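You operate a simulated robot arm through the tools that you are given. There is no shell and no other tool. Be economical: measure what you need, move in short steps, check, and stop when the job is done.

Carry out the task below with a simulated robot arm. There is one attempt and no reset: what you move stays moved.

JOB
Stack the box marked "Packers" from the clear end of the power bench on top of the box marked "Bead clips". Then put two of the white gauge blocks from the top of the board stack on the site board shelf. Then open the bottom bench drawer. Keep to this order. Set down upright: white gauge block.

It is judged by the outcome, as a careful person would: the job done as asked, and still so three seconds after it is handed in. It fails if anything else is knocked over, pushed out of place, dropped, spilled or broken.

ROBOT AND FRAMES
A 7-joint arm with a two-finger parallel gripper on a trunk, on a base that drives. Base frame: it is fixed to the floor where the robot stands at the start and does not move with it; the origin is under the middle of the robot, x ahead of it, y to its left, z up; the surface under the hand at the start is at about z = 0.85. Readings come in m, rad, newtons and seconds.
With the tool pointing down near the work surface it reaches from about 0.22 to 0.74 m from the robot's upright axis, wherever it stands. Its first joint turns from -2.897 to 2.897 rad. Places, roughly: bottom bench drawer [-0.8, -4.2, 0.1]; site board shelf (123x23 cm) [0.58, -3.26, 0.86]; white gauge block [-1, -1.5, 0.75]. Payload 1.57 kg.
The tool frame sits at the grasp point between the pads (the TCP): z along the fingers, y along the line on which they close. The tips reach 0.03 m beyond it. Largest opening 0.11 m; finger width 0.024, thickness 0.012; the body of the gripper, 0.048 by 0.112 m, starts 0.078 m behind the TCP.
Orientation is told as [roll, pitch, yaw] about the base's x, y, z axes, in that order, counted from this pose: with the fingers straight down and closing along the base's y, the tool's x points along the base's -x, its y along +y and its z along -z.

CONTROLS
- The arm moves only by the tool play_rows. Its argument "motion" is a list of rows, each a list of 7 numbers: the shift along the base's x, y, z in mm, then the turn, a rotation vector about the base's x, y, z in rad, then the closure, from 0 (fully open) to 1 (shut). In form: [[dx, dy, dz, ax, ay, az, gripper], ...]. A call has 1 to 10 rows; each row is the pose to reach, as a shift and turn from the pose commanded when the call began. Each row takes 0.2 s and may step no farther than 0.05 m and 0.15 rad from the row before; otherwise, or with a gripper value out of range, the whole call is refused. Where a pose cannot be reached the arm comes as near as it can. A force on the tool above 40 N (or 10 N above the force at the start of the call, whichever is more), or a blocked arm, ends the call early, and 0.2 s more pass. The fingers move at their own pace (about 0.045 m/s each) and stop on an object; they squeeze with about 36 N. The grip force told is the motor's: it shows also when the fingers shut on nothing. Time passes only in rows, and 0.2 s behind the last, so rows that repeat a pose let the fingers close. The reply holds the time, the measured pose of the TCP, the force on the tool along the base axes, the opening and the grip force, in the units named above and with some noise, with the torque about the TCP (base axes, N m) and any sound that the robot's microphone picked up.
- Cameras (640 x 400 px; columns grow to the right, rows downward): "scene" is now at [0.0198, 0.1398, 1.5873]; the picture's right is [-0.21, -0.98, 0.00], its down [-0.72, 0.15, -0.68] and it looks along [0.66, -0.14, -0.74] (base axes); focal length 289 px, centre (320, 200). "wrist" rides on the gripper at [0.07, 0.016, -0.141] in the tool frame; the picture's right is [-0.23, 0.97, 0.00], its down [-0.86, -0.20, -0.48] and it looks along [-0.47, -0.11, 0.88] (tool axes); focal length 222 px, centre (320, 200).
- snapshot(camera): a new picture of that camera. It takes no simulated time.
- slide_trunk(by): slides the trunk up (or, below 0, down) by that many m; the arm and the scene camera ride with it, the base frame stays. It gives what a move gives, with no picture.
- drive_base(legs): drives the robot by 1 to 6 legs, each [ahead, turn to the left] in m and rad, along the robot's own axes; the way and the turn of a leg run together, so that a leg with both is an arc; at most 1.5 m and 3.142 rad a leg. The arm and the cameras ride along, it lands a little off, and it stops where it bumps. It gives what a move gives.
- head_to(pan, tilt): turns the head with the scene camera to pan (to the left, within 2.705 rad either way) and tilt (down, from -0.506 to 1.204), counted from straight ahead of the robot. It gives what a move gives.
- measure_at(camera, pixels): for up to 12 pixels [column, row] of the newest picture of that camera ("zoom" is the newest enlarged one), the place [x, y, z] in the base frame of the surface seen there, good to about 0.002 m. It takes no simulated time.
- close_up(camera, box): a new picture of the part [left, top, right, bottom] of that camera's present view, enlarged. It takes no simulated time.
- finish_job(): hands the job in; it is judged then, once.

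Keep the steps short. Do not move on a guess: measure, check each grasp and each placing, and mend mistakes. In all there are 110 turns and 90 pictures (those below and enlarged ones count). Leave the gripper open and the arm clear of the work at the hand-in unless told otherwise, and finish with a single line.

The tools are called after "Call:" as name(argument=value, ...) on one line, values as JSON. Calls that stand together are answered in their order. play_rows: Moves the arm, as the interface text tells. Its arguments: {"type":"object","properties":{"motion":{"type":"array"}},"required":["motion"]} The other tools are called the same way: slide_trunk (by) slides the trunk up or down; drive_base (legs) drives the base; head_to (pan, tilt) turns the head that bears the scene camera; snapshot (camera) takes a picture; measure_at (camera, pixels) gives the place of the surface under pixels of a picture; close_up (camera, box) takes an enlarged picture of a part of a camera's view; finish_job () hands the job in.

At the start:

```text
t: 0.0
position: [0.4039, 0.0073, 1.165]
tcp_rot: [0.0, 0.0, 0.0]
force: [-0.1, -0.1, -1.4]
ft_torque: [0.04, -0.01, -0.01]
gripper_width: 0.1102
grasp_force: 0.1
trunk travel left (down, up): [-0.525, 0.065]
robot x, y, heading: [0.0015, -0.003, -0.002]
head pan, tilt: [-0.208, 0.827]
```

scene: 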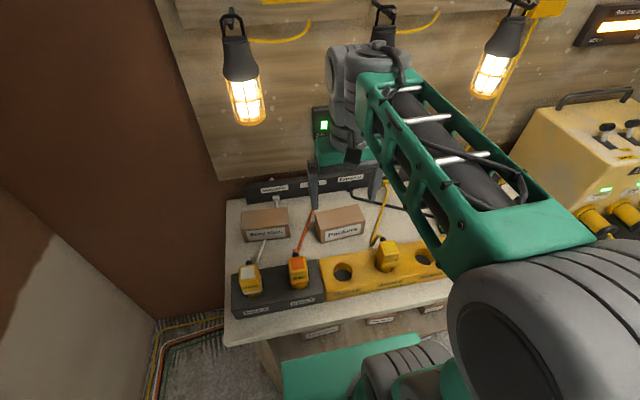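
wrist: 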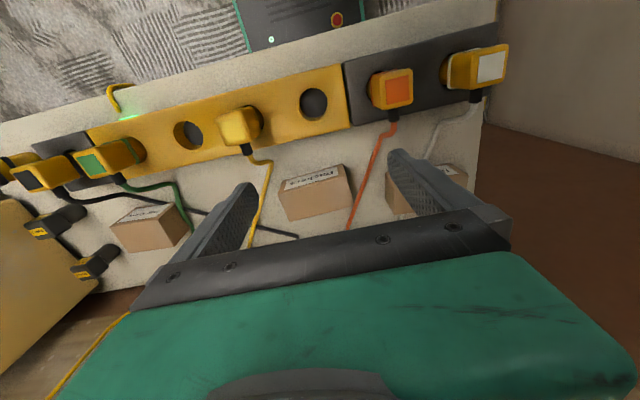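

I see two boxes at scene (265,225) and (340,225), and a third in the wrist view. I'll enlarge both views to read the labels.

Call:
close_up(camera="scene", box=[220, 160, 460, 310])

Call:
close_up(camera="wrist", box=[80, 120, 480, 290])

```text
2.67 times, centred on (340, 235) of scene
```

zoom: 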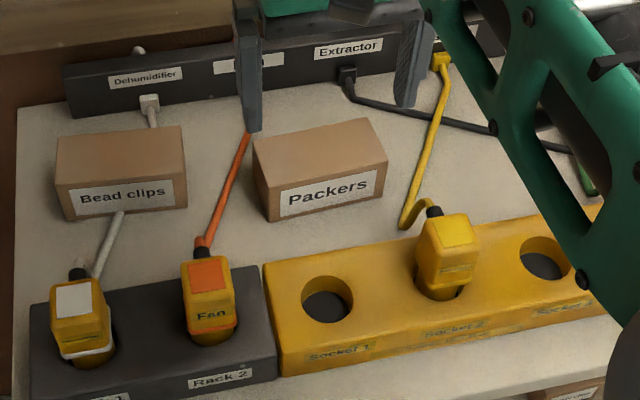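

```text
1.60 times, centred on (280, 205) of wrist
```

zoom: 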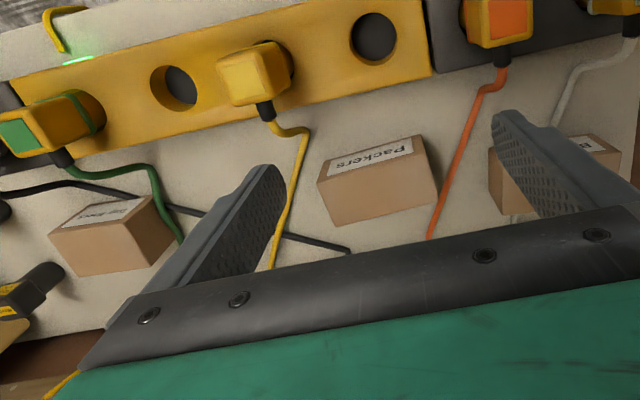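

Packers and Bead clips are read. I'll measure their tops and check the third box's label.

Call:
measure_at(camera="scene", pixels=[[316, 214], [356, 206], [363, 220], [325, 229], [340, 217], [243, 213], [286, 210], [287, 222], [246, 228], [265, 217], [300, 230], [340, 250]])

Call:
close_up(camera="wrist", box=[100, 190, 200, 260])

```text
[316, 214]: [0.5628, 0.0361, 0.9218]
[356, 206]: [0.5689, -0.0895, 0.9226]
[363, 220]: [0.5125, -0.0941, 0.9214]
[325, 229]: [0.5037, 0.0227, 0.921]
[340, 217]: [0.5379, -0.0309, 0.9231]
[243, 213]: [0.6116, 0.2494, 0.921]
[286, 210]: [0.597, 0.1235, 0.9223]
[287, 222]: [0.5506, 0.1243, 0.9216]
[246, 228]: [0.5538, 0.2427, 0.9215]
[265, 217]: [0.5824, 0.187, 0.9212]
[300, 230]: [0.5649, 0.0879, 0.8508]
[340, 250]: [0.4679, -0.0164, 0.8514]
```

```text
5.71 times, centred on (150, 225) of wrist
```

zoom: 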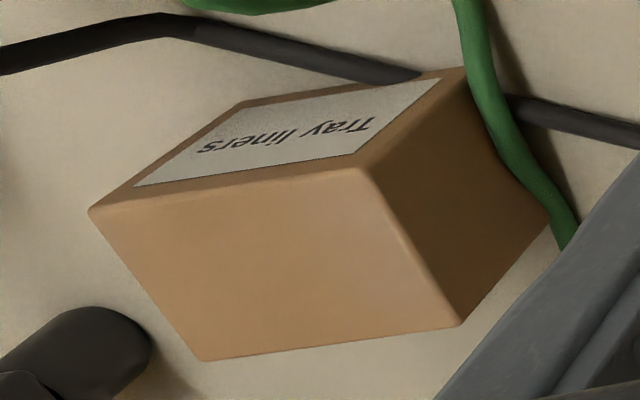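

The third box is Tray liners. Next I'll enlarge the two work boxes to get exact edges.

Call:
close_up(camera="scene", box=[232, 190, 376, 250])

```text
4.44 times, centred on (304, 220) of scene
```

zoom: 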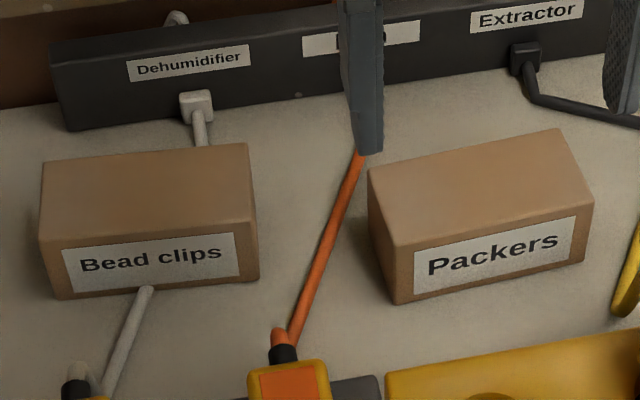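

I'll measure the top corners of both boxes just inside the edges, plus the rack strip top.

Call:
measure_at(camera="zoom", pixels=[[373, 170], [558, 133], [588, 204], [397, 242], [48, 163], [244, 147], [250, 217], [43, 236], [465, 168], [493, 222], [150, 60], [300, 43]])

```text
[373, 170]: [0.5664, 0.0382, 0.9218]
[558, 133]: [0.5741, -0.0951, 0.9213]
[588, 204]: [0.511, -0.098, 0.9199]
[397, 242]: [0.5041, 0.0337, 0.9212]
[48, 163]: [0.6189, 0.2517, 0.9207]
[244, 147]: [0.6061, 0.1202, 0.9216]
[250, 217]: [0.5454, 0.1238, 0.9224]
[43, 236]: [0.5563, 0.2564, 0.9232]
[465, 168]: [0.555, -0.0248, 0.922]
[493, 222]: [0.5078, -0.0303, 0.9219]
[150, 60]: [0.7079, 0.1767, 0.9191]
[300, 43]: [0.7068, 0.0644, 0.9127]
```

Packers centre is (0.539,-0.030), skew +0.056 rad; Bead clips centre is (0.582,0.188), skew -0.088; both tops are at 0.922. I'll turn the gripper about -1.5 rad so that it closes across the short side, moving above Packers.

Call:
play_rows(motion=[[13, -4, 0, 0, 0, -0.15, 0], [27, -8, 0, 0, 0, -0.3, 0], [40, -11, 0, 0, 0, -0.45, 0], [54, -15, 0, 0, 0, -0.6, 0], [67, -19, 0, 0, 0, -0.75, 0], [81, -23, 0, 0, 0, -0.9, 0], [94, -26, 0, 0, 0, -1.05, 0], [108, -30, 0, 0, 0, -1.2, 0], [121, -34, 0, 0, 0, -1.35, 0], [135, -38, 0, 0, 0, -1.5, 0]])

```text
t: 2.2
position: [0.5405, -0.0326, 1.1635]
tcp_rot: [-0.001, 0.001, -1.503]
force: [0.4, 0.0, -0.3]
ft_torque: [0.03, 0.0, 0.03]
gripper_width: 0.11
grasp_force: 0.0
trunk travel left (down, up): [-0.525, 0.065]
robot x, y, heading: [0.0001, -0.0034, -0.001]
head pan, tilt: [-0.208, 0.827]
```

Aligned. I'll descend to 1.0 with a small yaw correction, then check with the wrist camera.

Call:
play_rows(motion=[[-1, 2, -45, 0, 0, -0.012, 0], [-1, 2, -90, 0, 0, -0.012, 0], [-1, 2, -135, 0, 0, -0.012, 0], [-1, 2, -165, 0, 0, -0.012, 0], [-1, 2, -165, 0, 0, -0.012, 0]])

Call:
snapshot(camera="wrist")

Call:
snapshot(camera="scene")

```text
t: 3.4
position: [0.5368, -0.031, 0.9975]
tcp_rot: [0.001, -0.002, -1.51]
force: [0.4, -0.7, -0.7]
ft_torque: [0.0, -0.01, -0.02]
gripper_width: 0.1102
grasp_force: 0.0
trunk travel left (down, up): [-0.525, 0.065]
robot x, y, heading: [-0.0001, -0.0022, 0.004]
head pan, tilt: [-0.208, 0.827]
```

```text
83 pictures are left
```

wrist: 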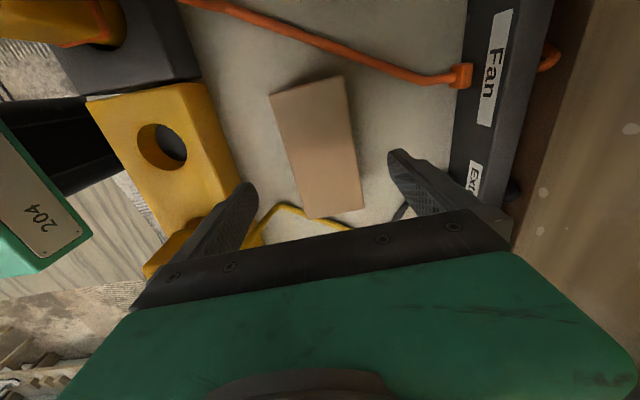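

```text
82 pictures are left
```

scene: 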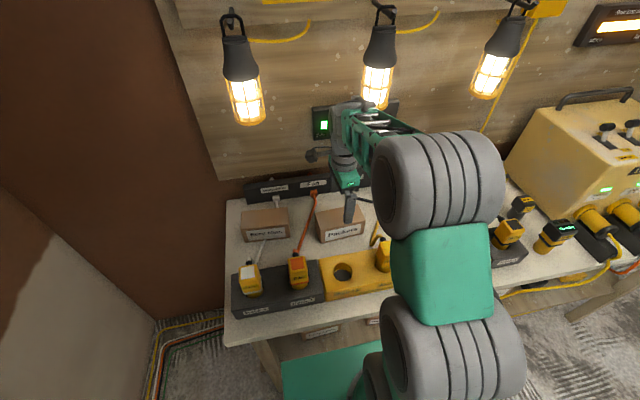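

The box lies between the fingers, with no cable under either tip. I'll go down to 0.895.

Call:
play_rows(motion=[[1, 1, -40, 0, 0, 0, 0], [1, 1, -75, 0, 0, 0, 0], [1, 1, -103, 0, 0, 0, 0], [1, 1, -103, 0, 0, 0, 0]])

```text
t: 4.4
position: [0.5377, -0.0267, 0.8945]
tcp_rot: [0.0, 0.0, -1.512]
force: [-0.1, 0.9, 0.4]
ft_torque: [-0.01, -0.01, -0.01]
gripper_width: 0.1101
grasp_force: 0.1
trunk travel left (down, up): [-0.525, 0.065]
robot x, y, heading: [0.0026, 0.0013, -0.003]
head pan, tilt: [-0.208, 0.827]
```

No contact on the way down. Closing on the box.

Call:
play_rows(motion=[[0, 0, 0, 0, 0, 0, 1], [0, 0, 0, 0, 0, 0, 1], [0, 0, 0, 0, 0, 0, 1], [0, 0, 0, 0, 0, 0, 1], [0, 0, 0, 0, 0, 0, 1]])

```text
t: 5.6
position: [0.5373, -0.0262, 0.8949]
tcp_rot: [0.0, 0.0, -1.508]
force: [1.0, -0.2, 0.1]
ft_torque: [-0.03, -0.06, 0.05]
gripper_width: 0.0698
grasp_force: 36.1
trunk travel left (down, up): [-0.525, 0.065]
robot x, y, heading: [0.0011, -0.0016, -0.001]
head pan, tilt: [-0.208, 0.827]
```

Gripped at 0.070 m. Lifting.

Call:
play_rows(motion=[[0, 0, 30, 0, 0, 0, 1], [0, 0, 75, 0, 0, 0, 1], [0, 0, 115, 0, 0, 0, 1], [0, 0, 140, 0, 0, 0, 1], [0, 0, 140, 0, 0, 0, 1]])

Call:
snapshot(camera="wrist")

```text
t: 6.8
position: [0.5379, -0.0302, 1.0367]
tcp_rot: [0.0, 0.001, -1.512]
force: [-0.3, -0.8, -2.3]
ft_torque: [0.0, 0.01, 0.0]
gripper_width: 0.0696
grasp_force: 35.9
trunk travel left (down, up): [-0.525, 0.065]
robot x, y, heading: [0.0023, 0.0013, -0.001]
head pan, tilt: [-0.208, 0.827]
```

```text
81 pictures are left
```

wrist: 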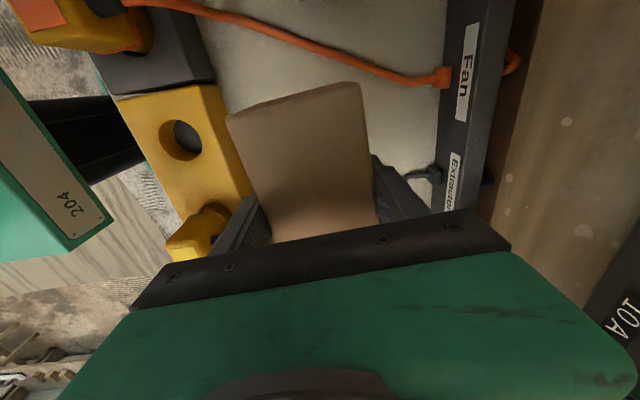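

Held level. Moving over Bead clips: +43 mm x, +218 mm y, -0.147 rad.

Call:
play_rows(motion=[[9, 44, 0, 0, 0, -0.03, 1], [18, 88, 0, 0, 0, -0.06, 1], [27, 132, 0, 0, 0, -0.09, 1], [36, 176, 0, 0, 0, -0.12, 1], [43, 218, 0, 0, 0, -0.147, 1], [43, 218, 0, 0, 0, -0.147, 1], [43, 218, 0, 0, 0, -0.147, 1]])

Call:
close_up(camera="scene", box=[200, 140, 360, 240])

```text
t: 8.4
position: [0.578, 0.1888, 1.0399]
tcp_rot: [-0.001, 0.0, -1.66]
force: [-0.2, 1.0, -2.7]
ft_torque: [0.03, 0.0, -0.01]
gripper_width: 0.0698
grasp_force: 36.4
trunk travel left (down, up): [-0.525, 0.065]
robot x, y, heading: [0.0023, 0.0002, 0.001]
head pan, tilt: [-0.208, 0.827]
```

```text
4.00 times, centred on (280, 190) of scene
```

zoom: 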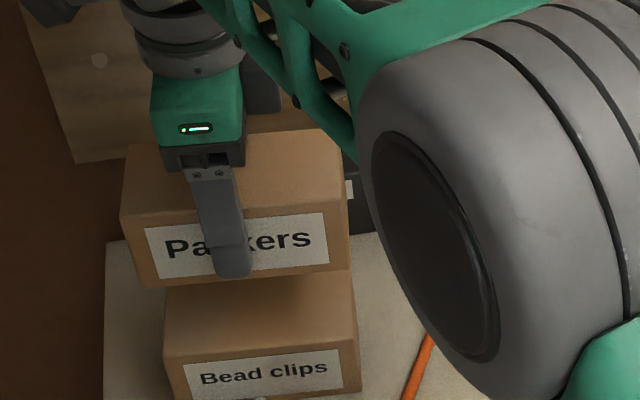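

I'll measure the held box's top corners and its lower front edge to check it against Bead clips.

Call:
measure_at(camera="zoom", pixels=[[126, 215], [345, 205], [341, 132], [136, 150], [140, 280], [345, 265], [170, 357], [353, 340], [176, 292]])

```text
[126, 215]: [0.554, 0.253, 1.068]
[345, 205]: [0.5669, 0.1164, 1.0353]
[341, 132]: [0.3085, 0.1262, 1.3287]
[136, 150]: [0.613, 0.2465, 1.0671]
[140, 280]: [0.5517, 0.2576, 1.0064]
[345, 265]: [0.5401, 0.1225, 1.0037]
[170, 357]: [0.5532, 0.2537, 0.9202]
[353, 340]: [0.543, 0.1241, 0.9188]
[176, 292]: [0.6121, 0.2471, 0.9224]
```

Aligned within about 2 mm. Lowering slowly by 68 mm with +2 mm x.

Call:
play_rows(motion=[[2, 0, -30, 0, 0, 0, 1], [2, 0, -50, 0, 0, 0, 1], [2, 0, -60, 0, 0, 0, 1], [2, 0, -65, 0, 0, 0, 1], [2, 0, -68, 0, 0, 0, 1], [2, 0, -70, 0, 0, 0, 1], [2, 0, -70, 0, 0, 0, 1]])

```text
t: 10.0
position: [0.5846, 0.19, 0.9666]
tcp_rot: [0.0, 0.002, -1.658]
force: [-0.8, 0.5, -1.3]
ft_torque: [0.01, -0.03, -0.02]
gripper_width: 0.07
grasp_force: 36.0
trunk travel left (down, up): [-0.525, 0.065]
robot x, y, heading: [-0.0021, 0.0007, 0.004]
head pan, tilt: [-0.208, 0.827]
```

The force has eased a little. I'll creep down a few more mm to find firm contact.

Call:
play_rows(motion=[[0, 0, -1, 0, 0, 0, 1], [0, 0, -2, 0, 0, 0, 1], [0, 0, -2, 0, 0, 0, 1]])

```text
t: 10.8
position: [0.584, 0.1911, 0.9656]
tcp_rot: [0.0, 0.001, -1.657]
force: [-0.1, 0.4, -2.9]
ft_torque: [0.0, 0.04, 0.0]
gripper_width: 0.0697
grasp_force: 35.9
trunk travel left (down, up): [-0.525, 0.065]
robot x, y, heading: [0.0011, 0.001, 0.003]
head pan, tilt: [-0.208, 0.827]
```

Call:
play_rows(motion=[[0, 0, -1, 0, 0, 0, 1], [0, 0, -2, 0, 0, 0, 1], [0, 0, -3, 0, 0, 0, 1], [0, 0, -3, 0, 0, 0, 1]])

Call:
close_up(camera="scene", box=[200, 150, 360, 250])

```text
t: 11.8
position: [0.5836, 0.191, 0.9651]
tcp_rot: [0.003, 0.002, -1.659]
force: [-2.2, 0.2, 18.7]
ft_torque: [-0.71, 0.85, 0.01]
gripper_width: 0.0697
grasp_force: 36.1
trunk travel left (down, up): [-0.525, 0.065]
robot x, y, heading: [-0.0, -0.0025, -0.002]
head pan, tilt: [-0.208, 0.827]
```

```text
4.00 times, centred on (280, 200) of scene
```

zoom: 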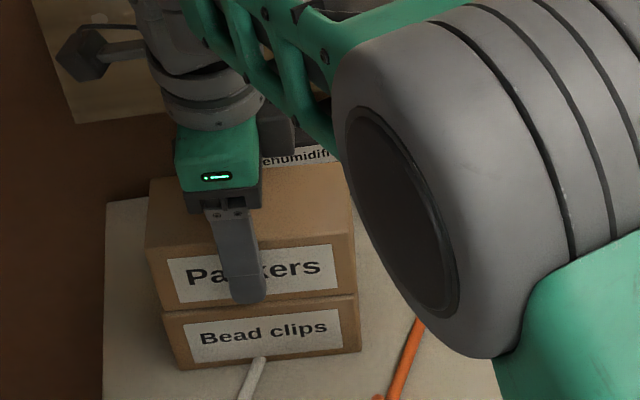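

Firm contact (18.7 N) and the boxes line up. I'll back off 2 mm, release, then rise.

Call:
play_rows(motion=[[0, 0, 2, 0, 0, 0, 1], [0, 0, 2, 0, 0, 0, 0.6], [0, 0, 2, 0, 0, 0, 0], [0, 0, 2, 0, 0, 0, 0], [0, 0, 2, 0, 0, 0, 0], [0, 0, 2, 0, 0, 0, 0]])

Call:
play_rows(motion=[[0, 0, 30, 0, 0, 0, 0], [0, 0, 75, 0, 0, 0, 0], [0, 0, 120, 0, 0, 0, 0], [0, 0, 165, 0, 0, 0, 0], [-45, 0, 180, 0, 0, 0, 0], [-90, -20, 200, 0, 0, 0, 0], [-130, -50, 200, 0, 0, 0, 0], [-170, -80, 200, 0, 0, 0, 0], [-170, -80, 200, 0, 0, 0, 0]])

Call:
snapshot(camera="scene")

```text
t: 13.2
position: [0.5828, 0.1898, 0.9646]
tcp_rot: [-0.001, 0.0, -1.659]
force: [-0.2, -0.4, 0.5]
ft_torque: [0.04, 0.06, -0.02]
gripper_width: 0.1101
grasp_force: 0.0
trunk travel left (down, up): [-0.525, 0.065]
robot x, y, heading: [0.0016, 0.0013, 0.001]
head pan, tilt: [-0.208, 0.827]
```

```text
refused: row 6 steps farther than a row can; nothing moved
```

```text
78 pictures are left
```

scene: 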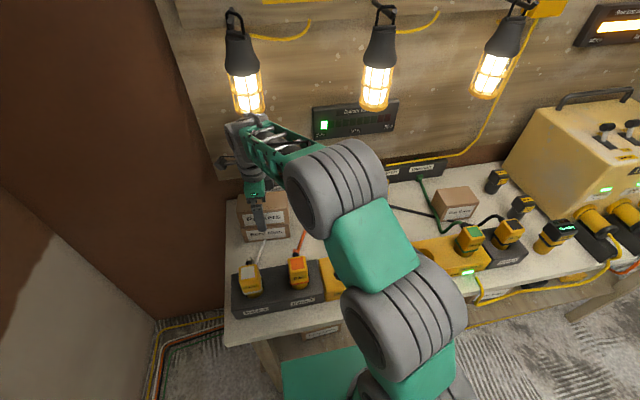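

Released. The retreat was refused for one step that was too long, so I'll redo it: straight up, then back toward the body.

Call:
play_rows(motion=[[0, 0, 40, 0, 0, 0, 0], [0, 0, 85, 0, 0, 0, 0], [0, 0, 130, 0, 0, 0, 0], [0, 0, 170, 0, 0, 0, 0], [-30, -10, 200, 0, 0, 0.1, 0], [-60, -30, 220, 0, 0, 0.2, 0], [-95, -50, 220, 0, 0, 0.3, 0], [-130, -75, 220, 0, 0, 0.4, 0], [-165, -95, 220, 0, 0, 0.5, 0], [-200, -120, 220, 0, 0, 0.6, 0]])

Call:
head_to(pan=0.2, tilt=0.75)

Call:
snapshot(camera="scene")

Call:
head_to(pan=-2.4, tilt=0.5)

Call:
snapshot(camera="scene")

```text
t: 14.3
position: [0.5665, 0.1887, 1.1347]
tcp_rot: [-0.03, -0.011, -1.614]
force: [-0.5, 0.5, -7.2]
ft_torque: [0.17, 0.3, -0.02]
gripper_width: 0.1099
grasp_force: 0.1
trunk travel left (down, up): [-0.525, 0.065]
robot x, y, heading: [-0.0003, 0.0004, 0.003]
head pan, tilt: [-0.208, 0.827]
stopped in row 5: the force on the tool passed its limit at 55 N (the readings are from after the stop); the commanded pose is now the measured one
```

```text
t: 15.2
position: [0.5673, 0.1888, 1.1339]
tcp_rot: [-0.03, -0.012, -1.612]
force: [-5.1, 0.5, -17.1]
ft_torque: [0.35, 0.37, -0.1]
gripper_width: 0.11
grasp_force: 0.0
trunk travel left (down, up): [-0.525, 0.065]
robot x, y, heading: [-0.0021, -0.0016, 0.002]
head pan, tilt: [0.201, 0.75]
```

```text
77 pictures are left
```

scene: 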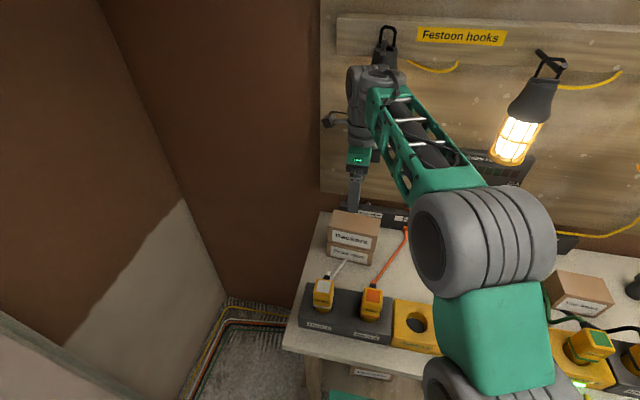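

```text
t: 17.5
position: [0.5686, 0.1902, 1.1349]
tcp_rot: [-0.028, -0.011, -1.611]
force: [-6.6, 0.2, -29.8]
ft_torque: [0.48, 0.78, -0.12]
gripper_width: 0.1101
grasp_force: 0.0
trunk travel left (down, up): [-0.525, 0.065]
robot x, y, heading: [-0.0005, 0.0028, -0.004]
head pan, tilt: [-2.4, 0.499]
```

```text
76 pictures are left
```

scene: 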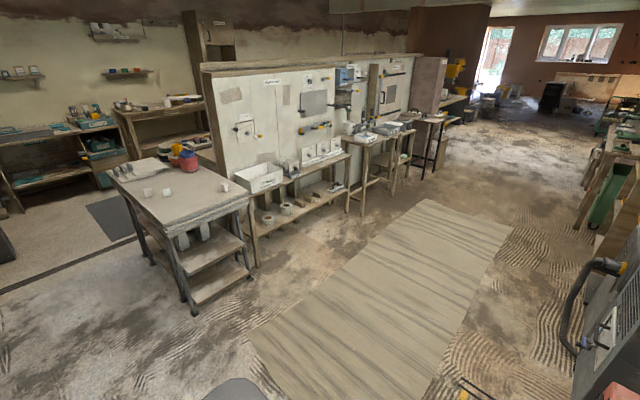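

The arm touched a hanging lamp above it. I'll look closely before moving away.

Call:
head_to(pan=0.2, tilt=0.5)

Call:
close_up(camera="scene", box=[280, 60, 600, 260])

Call:
snapshot(camera="wrist")

```text
t: 19.9
position: [0.5688, 0.1894, 1.1345]
tcp_rot: [-0.03, -0.013, -1.612]
force: [-4.5, -0.3, -29.9]
ft_torque: [0.49, 1.05, -0.09]
gripper_width: 0.11
grasp_force: 0.0
trunk travel left (down, up): [-0.525, 0.065]
robot x, y, heading: [-0.0002, -0.0007, -0.001]
head pan, tilt: [0.201, 0.499]
```

```text
2.00 times, centred on (440, 160) of scene
```

zoom: 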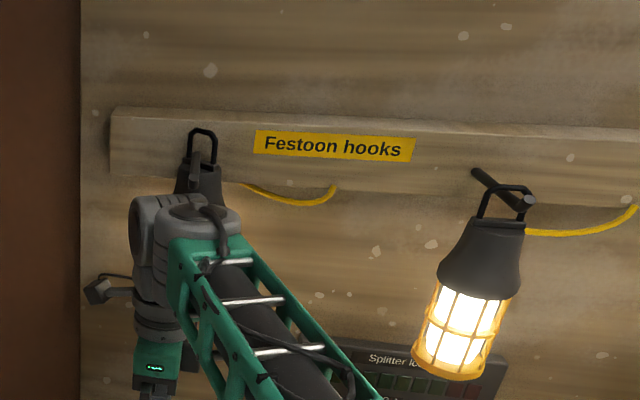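

```text
74 pictures are left
```

wrist: 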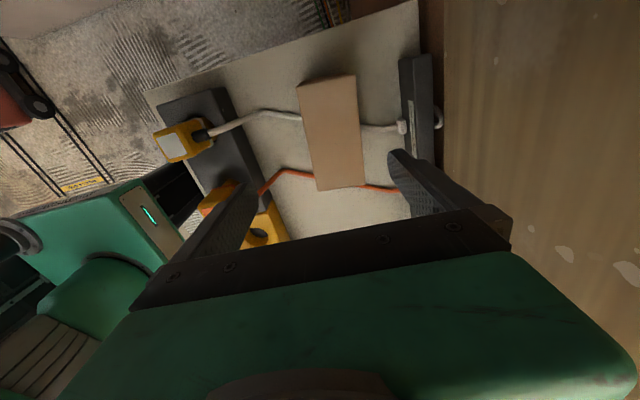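

Call:
measure_at(camera="zoom", pixels=[[201, 131], [190, 140], [214, 150], [188, 170], [205, 175], [215, 190], [508, 188], [475, 172], [528, 202], [490, 235], [150, 205], [200, 215]])

Call:
close_up(camera="scene", box=[335, 110, 415, 160])

```text
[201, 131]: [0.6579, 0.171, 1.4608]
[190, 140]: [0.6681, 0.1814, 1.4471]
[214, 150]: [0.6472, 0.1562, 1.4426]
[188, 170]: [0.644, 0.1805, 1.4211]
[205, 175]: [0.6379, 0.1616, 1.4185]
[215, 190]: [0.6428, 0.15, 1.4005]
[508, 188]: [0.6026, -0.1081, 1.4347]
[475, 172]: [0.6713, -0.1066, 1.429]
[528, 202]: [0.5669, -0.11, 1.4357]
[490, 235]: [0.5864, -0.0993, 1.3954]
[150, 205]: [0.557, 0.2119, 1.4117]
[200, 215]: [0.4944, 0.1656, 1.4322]
```

```text
8.00 times, centred on (375, 135) of scene
```

zoom: 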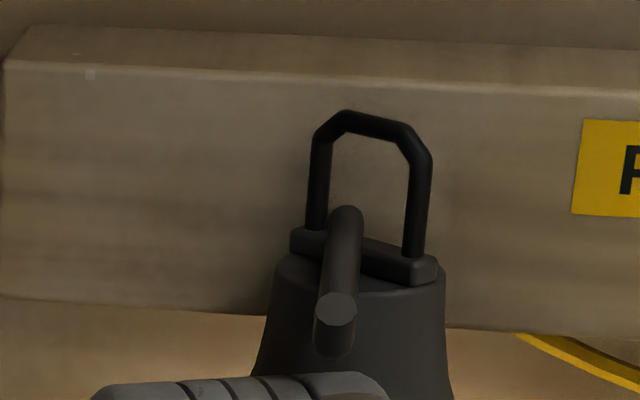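

The loop is still around its hook; the lamp is only lifted about 3 cm. I'll lower gently straight down so that it settles back.

Call:
play_rows(motion=[[0, 0, -6, 0, 0, 0, 0], [0, 0, -12, 0, 0, 0, 0], [0, 0, -18, 0, 0, 0, 0], [0, 0, -24, 0, 0, 0, 0], [0, 0, -30, 0, 0, 0, 0], [0, 0, -30, 0, 0, 0, 0]])

Call:
close_up(camera="scene", box=[320, 100, 480, 200])

```text
t: 21.3
position: [0.5688, 0.1889, 1.1068]
tcp_rot: [-0.026, -0.011, -1.613]
force: [-0.7, 0.3, -0.3]
ft_torque: [0.02, -0.02, 0.0]
gripper_width: 0.1102
grasp_force: 0.0
trunk travel left (down, up): [-0.525, 0.065]
robot x, y, heading: [0.0032, 0.0034, -0.005]
head pan, tilt: [0.201, 0.499]
```

```text
4.00 times, centred on (400, 150) of scene
```

zoom: 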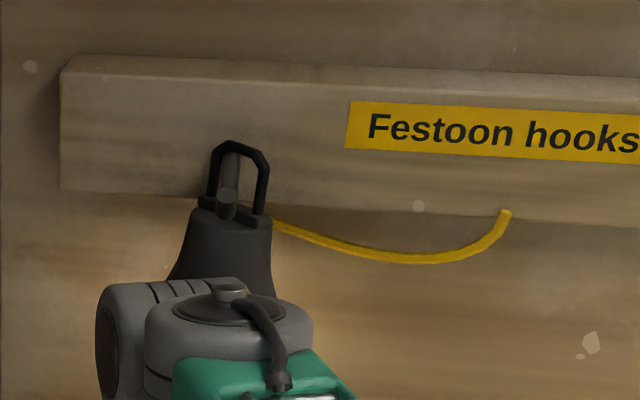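

Force is gone. A bit lower and then back away, to see how the lamp hangs when free.

Call:
play_rows(motion=[[0, 0, -10, 0, 0, 0, 0], [0, 0, -20, 0, 0, 0, 0], [0, 0, -30, 0, 0, 0, 0], [0, 0, -40, 0, 0, 0, 0], [0, 0, -45, 0, 0, 0, 0], [0, 0, -45, 0, 0, 0, 0]])

Call:
close_up(camera="scene", box=[320, 100, 560, 250])

```text
t: 22.7
position: [0.5668, 0.1897, 1.0612]
tcp_rot: [-0.027, -0.009, -1.613]
force: [-0.2, 0.3, -0.2]
ft_torque: [-0.02, 0.01, 0.0]
gripper_width: 0.1097
grasp_force: 0.1
trunk travel left (down, up): [-0.525, 0.065]
robot x, y, heading: [0.0019, 0.0007, 0.001]
head pan, tilt: [0.201, 0.499]
```

```text
2.67 times, centred on (440, 175) of scene
```

zoom: 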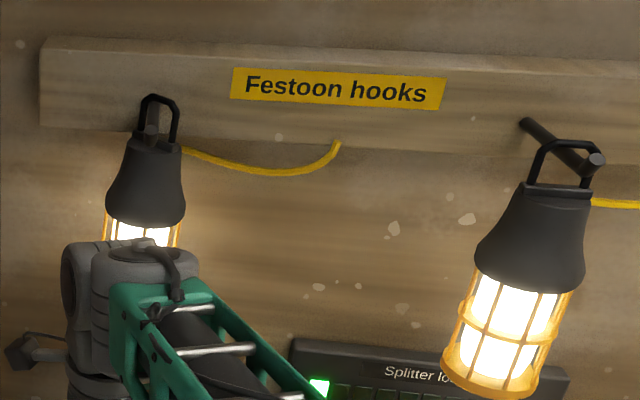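

Now I'll back away in -x and measure both lamps to compare.

Call:
play_rows(motion=[[-30, 0, 0, 0, 0, 0, 0], [-70, -10, 0, 0, 0, 0.1, 0], [-110, -20, 0, 0, 0, 0.2, 0], [-150, -40, 0, 0, 0, 0.3, 0], [-180, -60, 10, 0, 0, 0.4, 0], [-200, -90, 20, 0, 0, 0.5, 0], [-200, -120, 40, 0, 0, 0.6, 0], [-200, -150, 60, 0, 0, 0.7, 0], [-200, -180, 60, 0, 0, 0.8, 0]])

Call:
snapshot(camera="scene")

```text
t: 24.7
position: [0.3664, 0.0069, 1.121]
tcp_rot: [-0.025, -0.01, -0.812]
force: [0.8, -0.4, 0.1]
ft_torque: [0.0, -0.01, -0.02]
gripper_width: 0.1099
grasp_force: 0.0
trunk travel left (down, up): [-0.525, 0.065]
robot x, y, heading: [-0.0009, 0.0012, -0.004]
head pan, tilt: [0.201, 0.499]
```

```text
70 pictures are left
```

scene: 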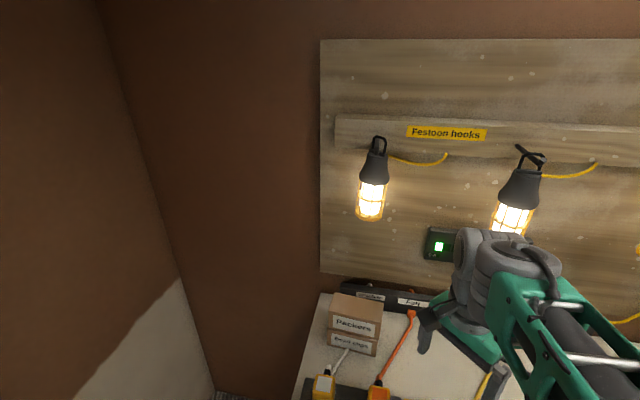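

Call:
close_up(camera="scene", box=[340, 115, 564, 255])

Call:
measure_at(camera="scene", pixels=[[379, 138], [376, 165], [371, 195], [370, 218], [530, 157], [521, 185], [512, 220], [542, 157], [517, 147], [376, 147]])

```text
2.86 times, centred on (452, 185) of scene
```

zoom: 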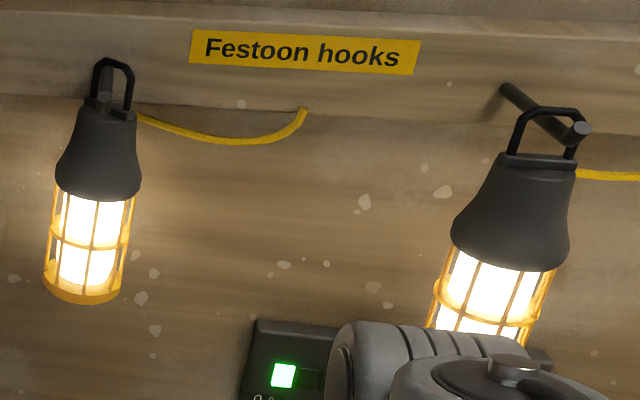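

```text
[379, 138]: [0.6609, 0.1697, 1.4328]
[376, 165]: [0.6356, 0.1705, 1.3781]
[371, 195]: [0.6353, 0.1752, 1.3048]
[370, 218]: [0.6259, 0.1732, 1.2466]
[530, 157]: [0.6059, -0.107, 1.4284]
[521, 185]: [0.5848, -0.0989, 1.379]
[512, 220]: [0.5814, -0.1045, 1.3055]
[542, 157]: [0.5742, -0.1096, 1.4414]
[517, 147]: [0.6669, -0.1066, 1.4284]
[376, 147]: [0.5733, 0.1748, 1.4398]
```

The left lamp still hangs on its hook, but comparing with the first picture (cage bottom at row 124 then, about 111 now) it slid some 5 cm toward the wall. I'll put it back by a gentle pull. First I turn the gripper's yaw back and measure the wall behind the lamp.

Call:
play_rows(motion=[[0, 10, 5, 0, 0, 0.14, 0], [0, 25, 10, 0, 0, 0.28, 0], [0, 40, 15, 0, 0, 0.42, 0], [0, 55, 20, 0.01, 0, 0.55, 0], [0, 70, 20, 0.02, 0, 0.68, 0], [0, 85, 20, 0.025, 0.01, 0.81, 0], [0, 85, 20, 0.025, 0.01, 0.81, 0]])

Call:
measure_at(camera="scene", pixels=[[345, 200], [400, 200], [358, 200], [383, 200], [361, 175], [388, 178], [374, 205], [350, 130], [374, 186]])

```text
t: 26.3
position: [0.37, 0.0912, 1.1402]
tcp_rot: [-0.006, 0.008, 0.0]
force: [-0.2, 0.5, 0.1]
ft_torque: [-0.03, -0.03, -0.05]
gripper_width: 0.11
grasp_force: 0.0
trunk travel left (down, up): [-0.525, 0.065]
robot x, y, heading: [-0.0025, 0.0036, -0.002]
head pan, tilt: [0.201, 0.499]
```

```text
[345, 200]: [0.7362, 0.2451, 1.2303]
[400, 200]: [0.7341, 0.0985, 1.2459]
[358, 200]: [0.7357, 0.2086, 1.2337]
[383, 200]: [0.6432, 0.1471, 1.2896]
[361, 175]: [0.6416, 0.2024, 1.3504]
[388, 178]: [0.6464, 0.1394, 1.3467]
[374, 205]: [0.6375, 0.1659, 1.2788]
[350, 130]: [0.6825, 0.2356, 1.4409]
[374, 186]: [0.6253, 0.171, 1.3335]
```

Cage centre is about (0.667, 0.171), and the wall is at 0.735. I'll tip the tool to horizontal, pointing +x, at a safe distance in front.

Call:
play_rows(motion=[[10, 8, 15, 0, -0.15, 0, 0], [20, 16, 30, 0, -0.3, 0, 0], [30, 24, 45, 0, -0.45, 0, 0], [40, 32, 60, 0, -0.6, 0, 0], [50, 40, 75, 0, -0.75, 0, 0], [60, 48, 90, 0, -0.9, 0, 0], [75, 56, 105, 0, -1.05, 0, 0], [90, 64, 120, 0, -1.2, 0, 0], [110, 72, 135, 0, -1.35, 0, 0], [130, 80, 145, 0, -1.5, 0, 0]])

Call:
snapshot(camera="wrist")

Call:
snapshot(camera="scene")

```text
t: 28.5
position: [0.4957, 0.1764, 1.2865]
tcp_rot: [0.026, -1.494, -0.035]
force: [0.5, 0.5, -0.5]
ft_torque: [0.0, -0.02, -0.01]
gripper_width: 0.1099
grasp_force: 0.1
trunk travel left (down, up): [-0.525, 0.065]
robot x, y, heading: [0.0003, 0.0025, -0.001]
head pan, tilt: [0.201, 0.499]
```

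```text
68 pictures are left
```

wrist: 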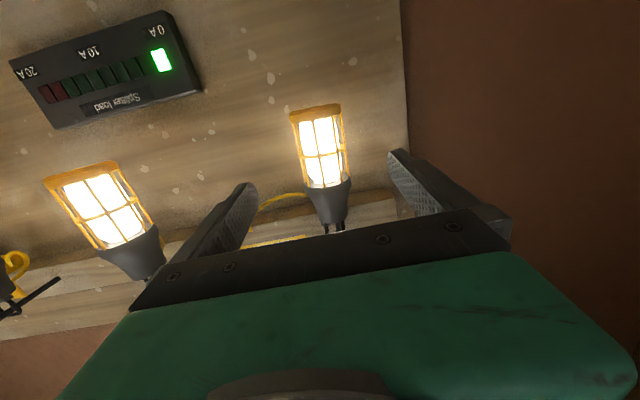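

```text
67 pictures are left
```

scene: 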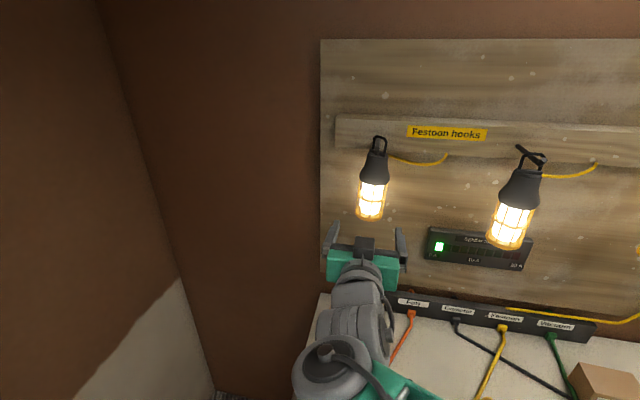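

The lamp is centred between the fingers. I'll level out and advance in steps to x of about 0.655.

Call:
play_rows(motion=[[20, -2, 0, 0, -0.07, 0, 0], [55, -3, 0, 0, -0.07, 0, 0], [90, -3, 0, 0, -0.07, 0, 0], [120, -3, 0, 0, -0.07, 0, 0], [145, -3, 0, 0, -0.07, 0, 0], [158, -3, 0, 0, -0.07, 0, 0], [158, -3, 0, 0, -0.07, 0, 0]])

Call:
snapshot(camera="wrist")

Call:
close_up(camera="scene", box=[300, 100, 460, 300])

```text
t: 30.1
position: [0.6536, 0.1717, 1.2873]
tcp_rot: [0.321, -1.561, -0.327]
force: [-0.2, 0.5, -0.9]
ft_torque: [0.03, -0.02, -0.01]
gripper_width: 0.1101
grasp_force: 0.0
trunk travel left (down, up): [-0.525, 0.065]
robot x, y, heading: [-0.0014, 0.0021, -0.002]
head pan, tilt: [0.201, 0.499]
```

```text
66 pictures are left
```

wrist: 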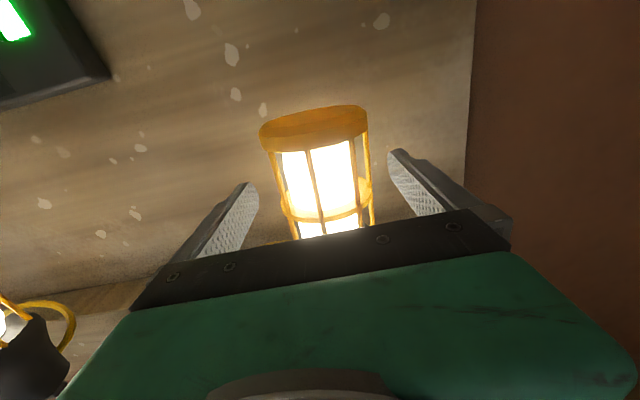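

```text
2.00 times, centred on (380, 200) of scene
```

zoom: 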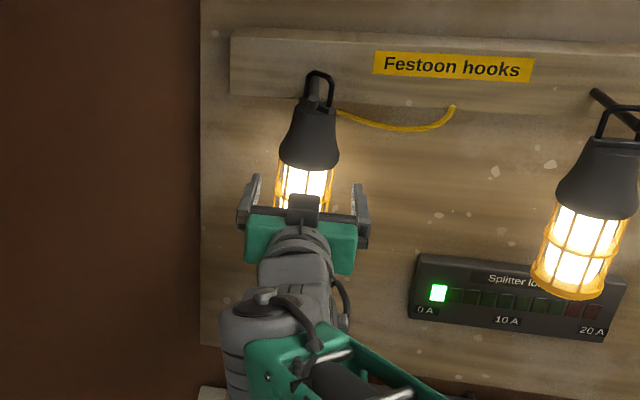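

Lamp is between the pads. Closing on the cage.

Call:
play_rows(motion=[[0, 0, 0, 0, 0, 0, 1], [0, 0, 0, 0, 0, 0, 1], [0, 0, 0, 0, 0, 0, 1], [0, 0, 0, 0, 0, 0, 1]])

Call:
close_up(camera="scene", box=[300, 100, 460, 300])

```text
t: 31.1
position: [0.654, 0.1712, 1.2867]
tcp_rot: [0.316, -1.563, -0.326]
force: [-0.6, -0.3, -0.1]
ft_torque: [0.05, -0.05, -0.07]
gripper_width: 0.0668
grasp_force: 26.6
trunk travel left (down, up): [-0.525, 0.065]
robot x, y, heading: [-0.0037, -0.001, 0.001]
head pan, tilt: [0.201, 0.499]
```

```text
2.00 times, centred on (380, 200) of scene
```

zoom: 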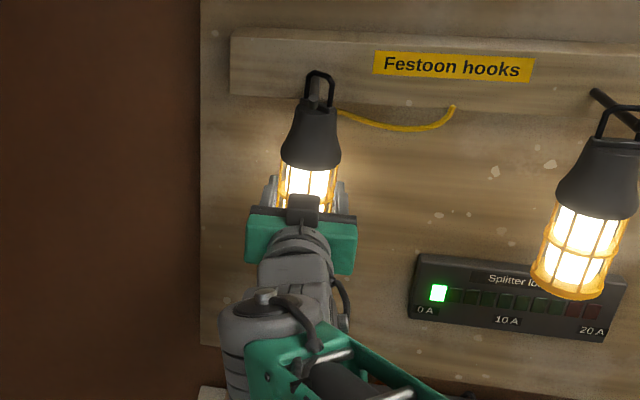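

Gripped lightly at 0.067. I'll lift 8 mm, draw it forward 53 mm, lower 2 mm.

Call:
play_rows(motion=[[0, 0, 4, 0, 0, 0, 1], [0, 0, 9, 0, 0, 0, 1], [-12, 0, 10, 0, 0, 0, 1], [-26, 0, 10, 0, 0, 0, 1], [-40, 0, 10, 0, 0, 0, 1], [-53, 0, 10, 0, 0, 0, 1], [-53, 0, 8, 0, 0, 0, 1], [-53, 0, 7, 0, 0, 0, 1]])

Call:
close_up(camera="scene", box=[300, 100, 460, 300])

```text
t: 32.9
position: [0.6029, 0.1703, 1.2944]
tcp_rot: [0.29, -1.563, -0.294]
force: [0.2, 0.1, -3.2]
ft_torque: [0.01, 0.03, -0.01]
gripper_width: 0.0663
grasp_force: 35.8
trunk travel left (down, up): [-0.525, 0.065]
robot x, y, heading: [0.0002, 0.0015, 0.0]
head pan, tilt: [0.201, 0.499]
```

```text
2.00 times, centred on (380, 200) of scene
```

zoom: 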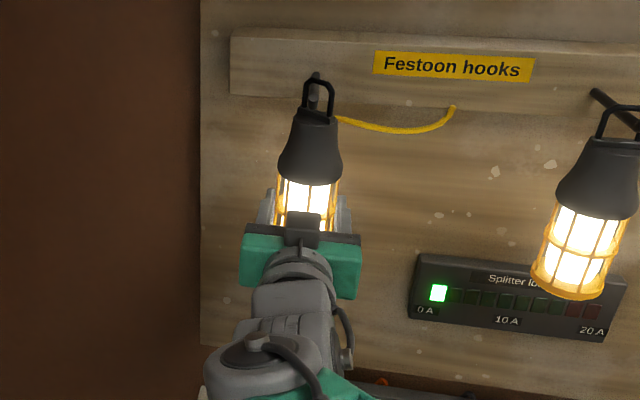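

The lamp's weight is still on the tool (-3.2 N). I'll check the gap in the loop.

Call:
close_up(camera="scene", box=[360, 125, 408, 165])

Call:
play_rows(motion=[[0, 0, -1, 0, 0, 0, 1], [0, 0, -2, 0, 0, 0, 1], [0, 0, -3, 0, 0, 0, 1], [0, 0, -3, 0, 0, 0, 1]])

```text
10.00 times, centred on (384, 145) of scene
```

zoom: 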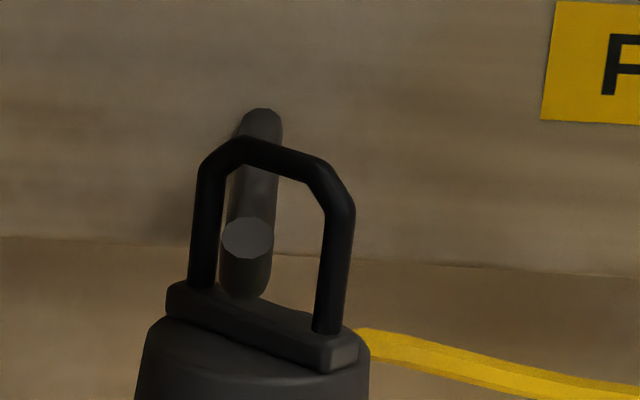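

```text
t: 33.9
position: [0.6036, 0.171, 1.2899]
tcp_rot: [0.296, -1.563, -0.303]
force: [0.0, -0.7, -3.0]
ft_torque: [-0.01, 0.05, 0.02]
gripper_width: 0.0663
grasp_force: 36.5
trunk travel left (down, up): [-0.525, 0.065]
robot x, y, heading: [0.0026, 0.0001, -0.001]
head pan, tilt: [0.201, 0.499]
```

The hook is safely inside the loop. I'll keep lowering in mm steps until the weight comes off.

Call:
play_rows(motion=[[0, 0, -1, 0, 0, 0, 1], [0, 0, -2, 0, 0, 0, 1], [0, 0, -3, 0, 0, 0, 1], [0, 0, -4, 0, 0, 0, 1], [0, 0, -4, 0, 0, 0, 1]])

Call:
close_up(camera="scene", box=[360, 125, 408, 165])

```text
t: 35.1
position: [0.6041, 0.171, 1.2867]
tcp_rot: [0.517, -1.563, -0.525]
force: [1.3, 1.7, 3.3]
ft_torque: [-0.19, 0.18, -0.01]
gripper_width: 0.066
grasp_force: 36.2
trunk travel left (down, up): [-0.525, 0.065]
robot x, y, heading: [-0.0023, 0.0008, 0.002]
head pan, tilt: [0.201, 0.499]
```

```text
10.00 times, centred on (384, 145) of scene
```

zoom: 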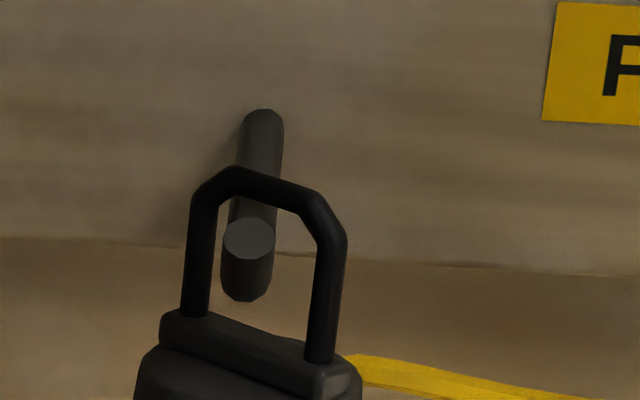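

Loop rests on the hook and the force has turned positive. Releasing, and looking before I withdraw.

Call:
play_rows(motion=[[0, 0, 0, 0, 0, 0, 0.8], [0, 0, 0, 0, 0, 0, 0.4], [0, 0, 0, 0, 0, 0, 0], [0, 0, 0, 0, 0, 0, 0], [0, 0, 0, 0, 0, 0, 0]])

Call:
play_rows(motion=[[-20, 0, 0, 0, 0, 0, 0], [-50, 0, 0, 0, 0, 0, 0], [-85, 0, 0, 0, 0, 0, 0], [-115, 0, 0, 0, 0, 0, 0], [-115, 0, 0, 0, 0, 0, 0]])

Call:
close_up(camera="scene", box=[320, 110, 560, 260])

Call:
measure_at(camera="zoom", pixels=[[160, 85], [150, 160], [140, 230], [560, 125], [530, 200], [515, 270]])

```text
t: 36.3
position: [0.6031, 0.1702, 1.2856]
tcp_rot: [0.316, -1.562, -0.324]
force: [0.5, 1.0, 0.0]
ft_torque: [0.01, 0.01, 0.03]
gripper_width: 0.1101
grasp_force: 0.2
trunk travel left (down, up): [-0.525, 0.065]
robot x, y, heading: [-0.0001, -0.0004, 0.001]
head pan, tilt: [0.201, 0.499]
```

```text
t: 37.5
position: [0.4886, 0.1724, 1.2854]
tcp_rot: [0.353, -1.564, -0.36]
force: [-0.3, -0.8, -0.7]
ft_torque: [-0.02, 0.02, -0.02]
gripper_width: 0.1103
grasp_force: 0.0
trunk travel left (down, up): [-0.525, 0.065]
robot x, y, heading: [0.0034, -0.0015, -0.002]
head pan, tilt: [0.201, 0.499]
```

```text
2.67 times, centred on (440, 185) of scene
```

zoom: 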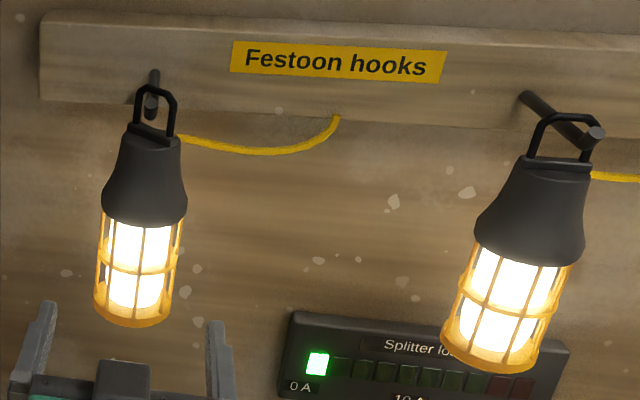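

```text
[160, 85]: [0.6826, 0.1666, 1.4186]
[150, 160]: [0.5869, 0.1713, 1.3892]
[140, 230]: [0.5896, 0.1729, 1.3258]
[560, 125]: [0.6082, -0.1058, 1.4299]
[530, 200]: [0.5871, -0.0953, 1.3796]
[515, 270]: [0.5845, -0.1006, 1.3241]
```

The lamp hangs as the other one does. Now I fold the tool back to pointing down, retracing the way in.

Call:
play_rows(motion=[[-15, -8, -10, 0, 0.15, 0, 0], [-30, -16, -20, 0, 0.3, 0, 0], [-45, -24, -35, 0, 0.45, 0, 0], [-60, -32, -50, 0, 0.6, 0, 0], [-70, -40, -65, 0, 0.75, 0, 0], [-80, -48, -80, 0, 0.9, 0, 0], [-90, -56, -95, 0, 1.05, 0, 0], [-100, -64, -110, 0, 1.2, 0, 0], [-110, -72, -120, 0, 1.35, 0, 0], [-120, -80, -130, 0, 1.5, 0, 0]])

Call:
snapshot(camera="scene")

```text
t: 39.7
position: [0.3679, 0.089, 1.1583]
tcp_rot: [-0.008, -0.062, -0.003]
force: [-0.6, -0.2, 0.1]
ft_torque: [-0.01, -0.02, 0.02]
gripper_width: 0.1097
grasp_force: 0.0
trunk travel left (down, up): [-0.525, 0.065]
robot x, y, heading: [0.0002, 0.0009, 0.001]
head pan, tilt: [0.201, 0.499]
```

```text
59 pictures are left
```

scene: 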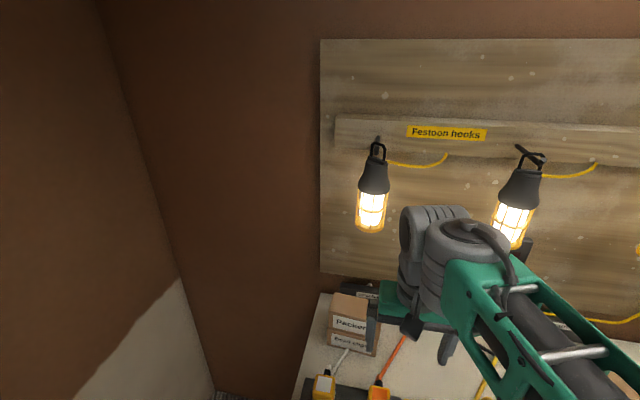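

The stack stands well and the lamp is fine. Next I survey behind and to the right for the drive.

Call:
head_to(pan=-2.3, tilt=0.75)

Call:
snapshot(camera="scene")

Call:
measure_at(camera="scene", pixels=[[60, 40], [130, 80], [200, 60], [250, 300], [420, 150], [250, 150], [550, 250], [100, 250]])

Call:
head_to(pan=-1.3, tilt=0.55)

Call:
snapshot(camera="scene")

```text
t: 41.9
position: [0.3691, 0.0906, 1.1586]
tcp_rot: [-0.007, -0.063, -0.004]
force: [0.0, -0.5, -0.5]
ft_torque: [0.02, 0.0, -0.02]
gripper_width: 0.11
grasp_force: 0.0
trunk travel left (down, up): [-0.525, 0.065]
robot x, y, heading: [-0.0006, -0.0007, 0.003]
head pan, tilt: [-2.3, 0.75]
```

```text
58 pictures are left
```

scene: 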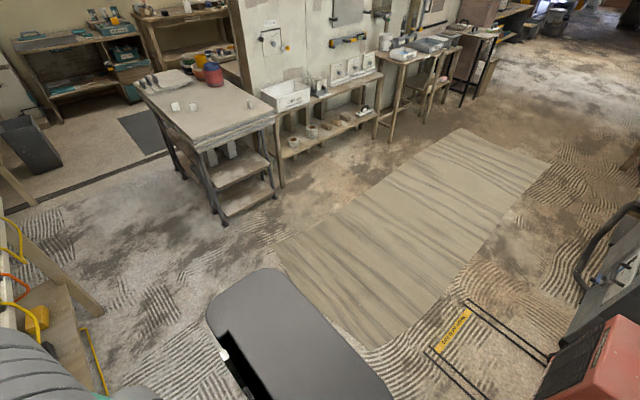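

```text
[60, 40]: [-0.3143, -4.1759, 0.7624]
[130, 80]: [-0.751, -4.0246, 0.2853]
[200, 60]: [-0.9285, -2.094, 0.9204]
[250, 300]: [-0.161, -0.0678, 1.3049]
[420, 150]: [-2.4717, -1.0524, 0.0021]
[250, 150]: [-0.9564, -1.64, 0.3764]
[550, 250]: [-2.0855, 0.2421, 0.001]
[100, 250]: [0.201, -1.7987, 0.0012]
```

```text
t: 43.2
position: [0.369, 0.0903, 1.1568]
tcp_rot: [-0.008, -0.062, -0.003]
force: [-0.4, 0.1, -0.2]
ft_torque: [0.01, 0.03, 0.02]
gripper_width: 0.11
grasp_force: 0.1
trunk travel left (down, up): [-0.525, 0.065]
robot x, y, heading: [0.0001, 0.0025, 0.003]
head pan, tilt: [-1.3, 0.55]
```

```text
57 pictures are left
```

scene: 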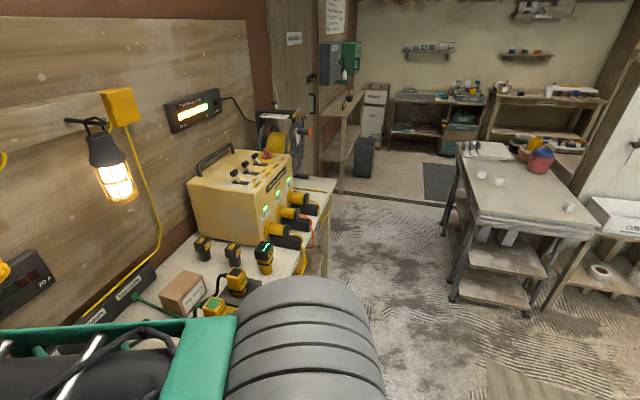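

The table with the white blocks is at about (-0.9,-1.8). I'll enlarge it and the shelf.

Call:
close_up(camera="scene", box=[430, 120, 610, 320])

Call:
measure_at(camera="scene", pixels=[[482, 175], [498, 181], [568, 207], [520, 190], [466, 165], [596, 228], [460, 220], [345, 105], [330, 140], [365, 150], [450, 300], [380, 240]])

Call:
close_up(camera="scene", box=[270, 20, 430, 200])

```text
2.00 times, centred on (520, 220) of scene
```

zoom: 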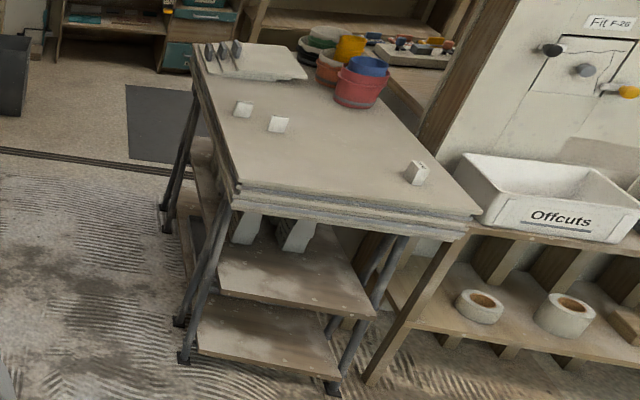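

```text
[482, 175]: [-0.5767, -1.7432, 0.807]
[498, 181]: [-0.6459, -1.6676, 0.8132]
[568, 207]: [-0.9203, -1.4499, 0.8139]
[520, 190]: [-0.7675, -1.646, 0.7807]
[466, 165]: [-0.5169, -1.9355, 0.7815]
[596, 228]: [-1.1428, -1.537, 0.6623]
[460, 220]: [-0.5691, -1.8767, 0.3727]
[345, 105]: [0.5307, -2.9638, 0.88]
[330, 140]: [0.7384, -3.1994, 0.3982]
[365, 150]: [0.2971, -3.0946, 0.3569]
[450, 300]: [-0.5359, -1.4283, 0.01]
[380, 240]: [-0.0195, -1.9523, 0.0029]
```

```text
2.22 times, centred on (350, 110) of scene
```

zoom: 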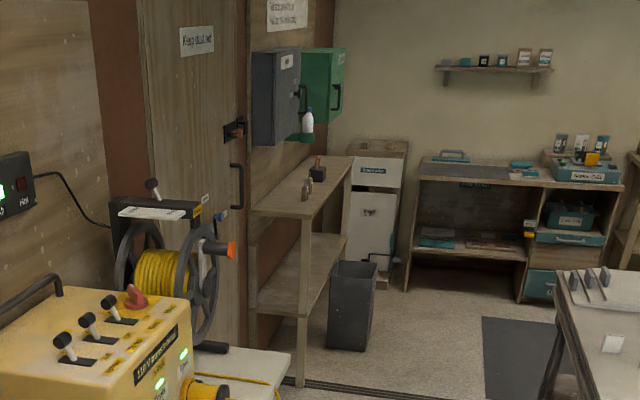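

Blocks stand at (-0.577,-1.743), (-0.646,-1.668) and (-0.920,-1.450) on the board stack at z=0.781. The shelf front lies near x=0.47, with a bin near (0.3,-3.1). I'll back off 0.3 m, turn right and drive to about (-0.02,-1.7).

Call:
drive_base(legs=[[-0.3, 0], [0, -1.408], [1.0, 0]])

```text
t: 53.5
position: [0.0214, -1.3494, 1.1581]
tcp_rot: [-0.007, -0.063, -1.411]
force: [0.4, -0.7, 0.5]
ft_torque: [-0.01, 0.03, -0.02]
gripper_width: 0.1101
grasp_force: 0.2
trunk travel left (down, up): [-0.525, 0.065]
robot x, y, heading: [-0.127, -0.9957, -1.407]
head pan, tilt: [-1.3, 0.55]
```

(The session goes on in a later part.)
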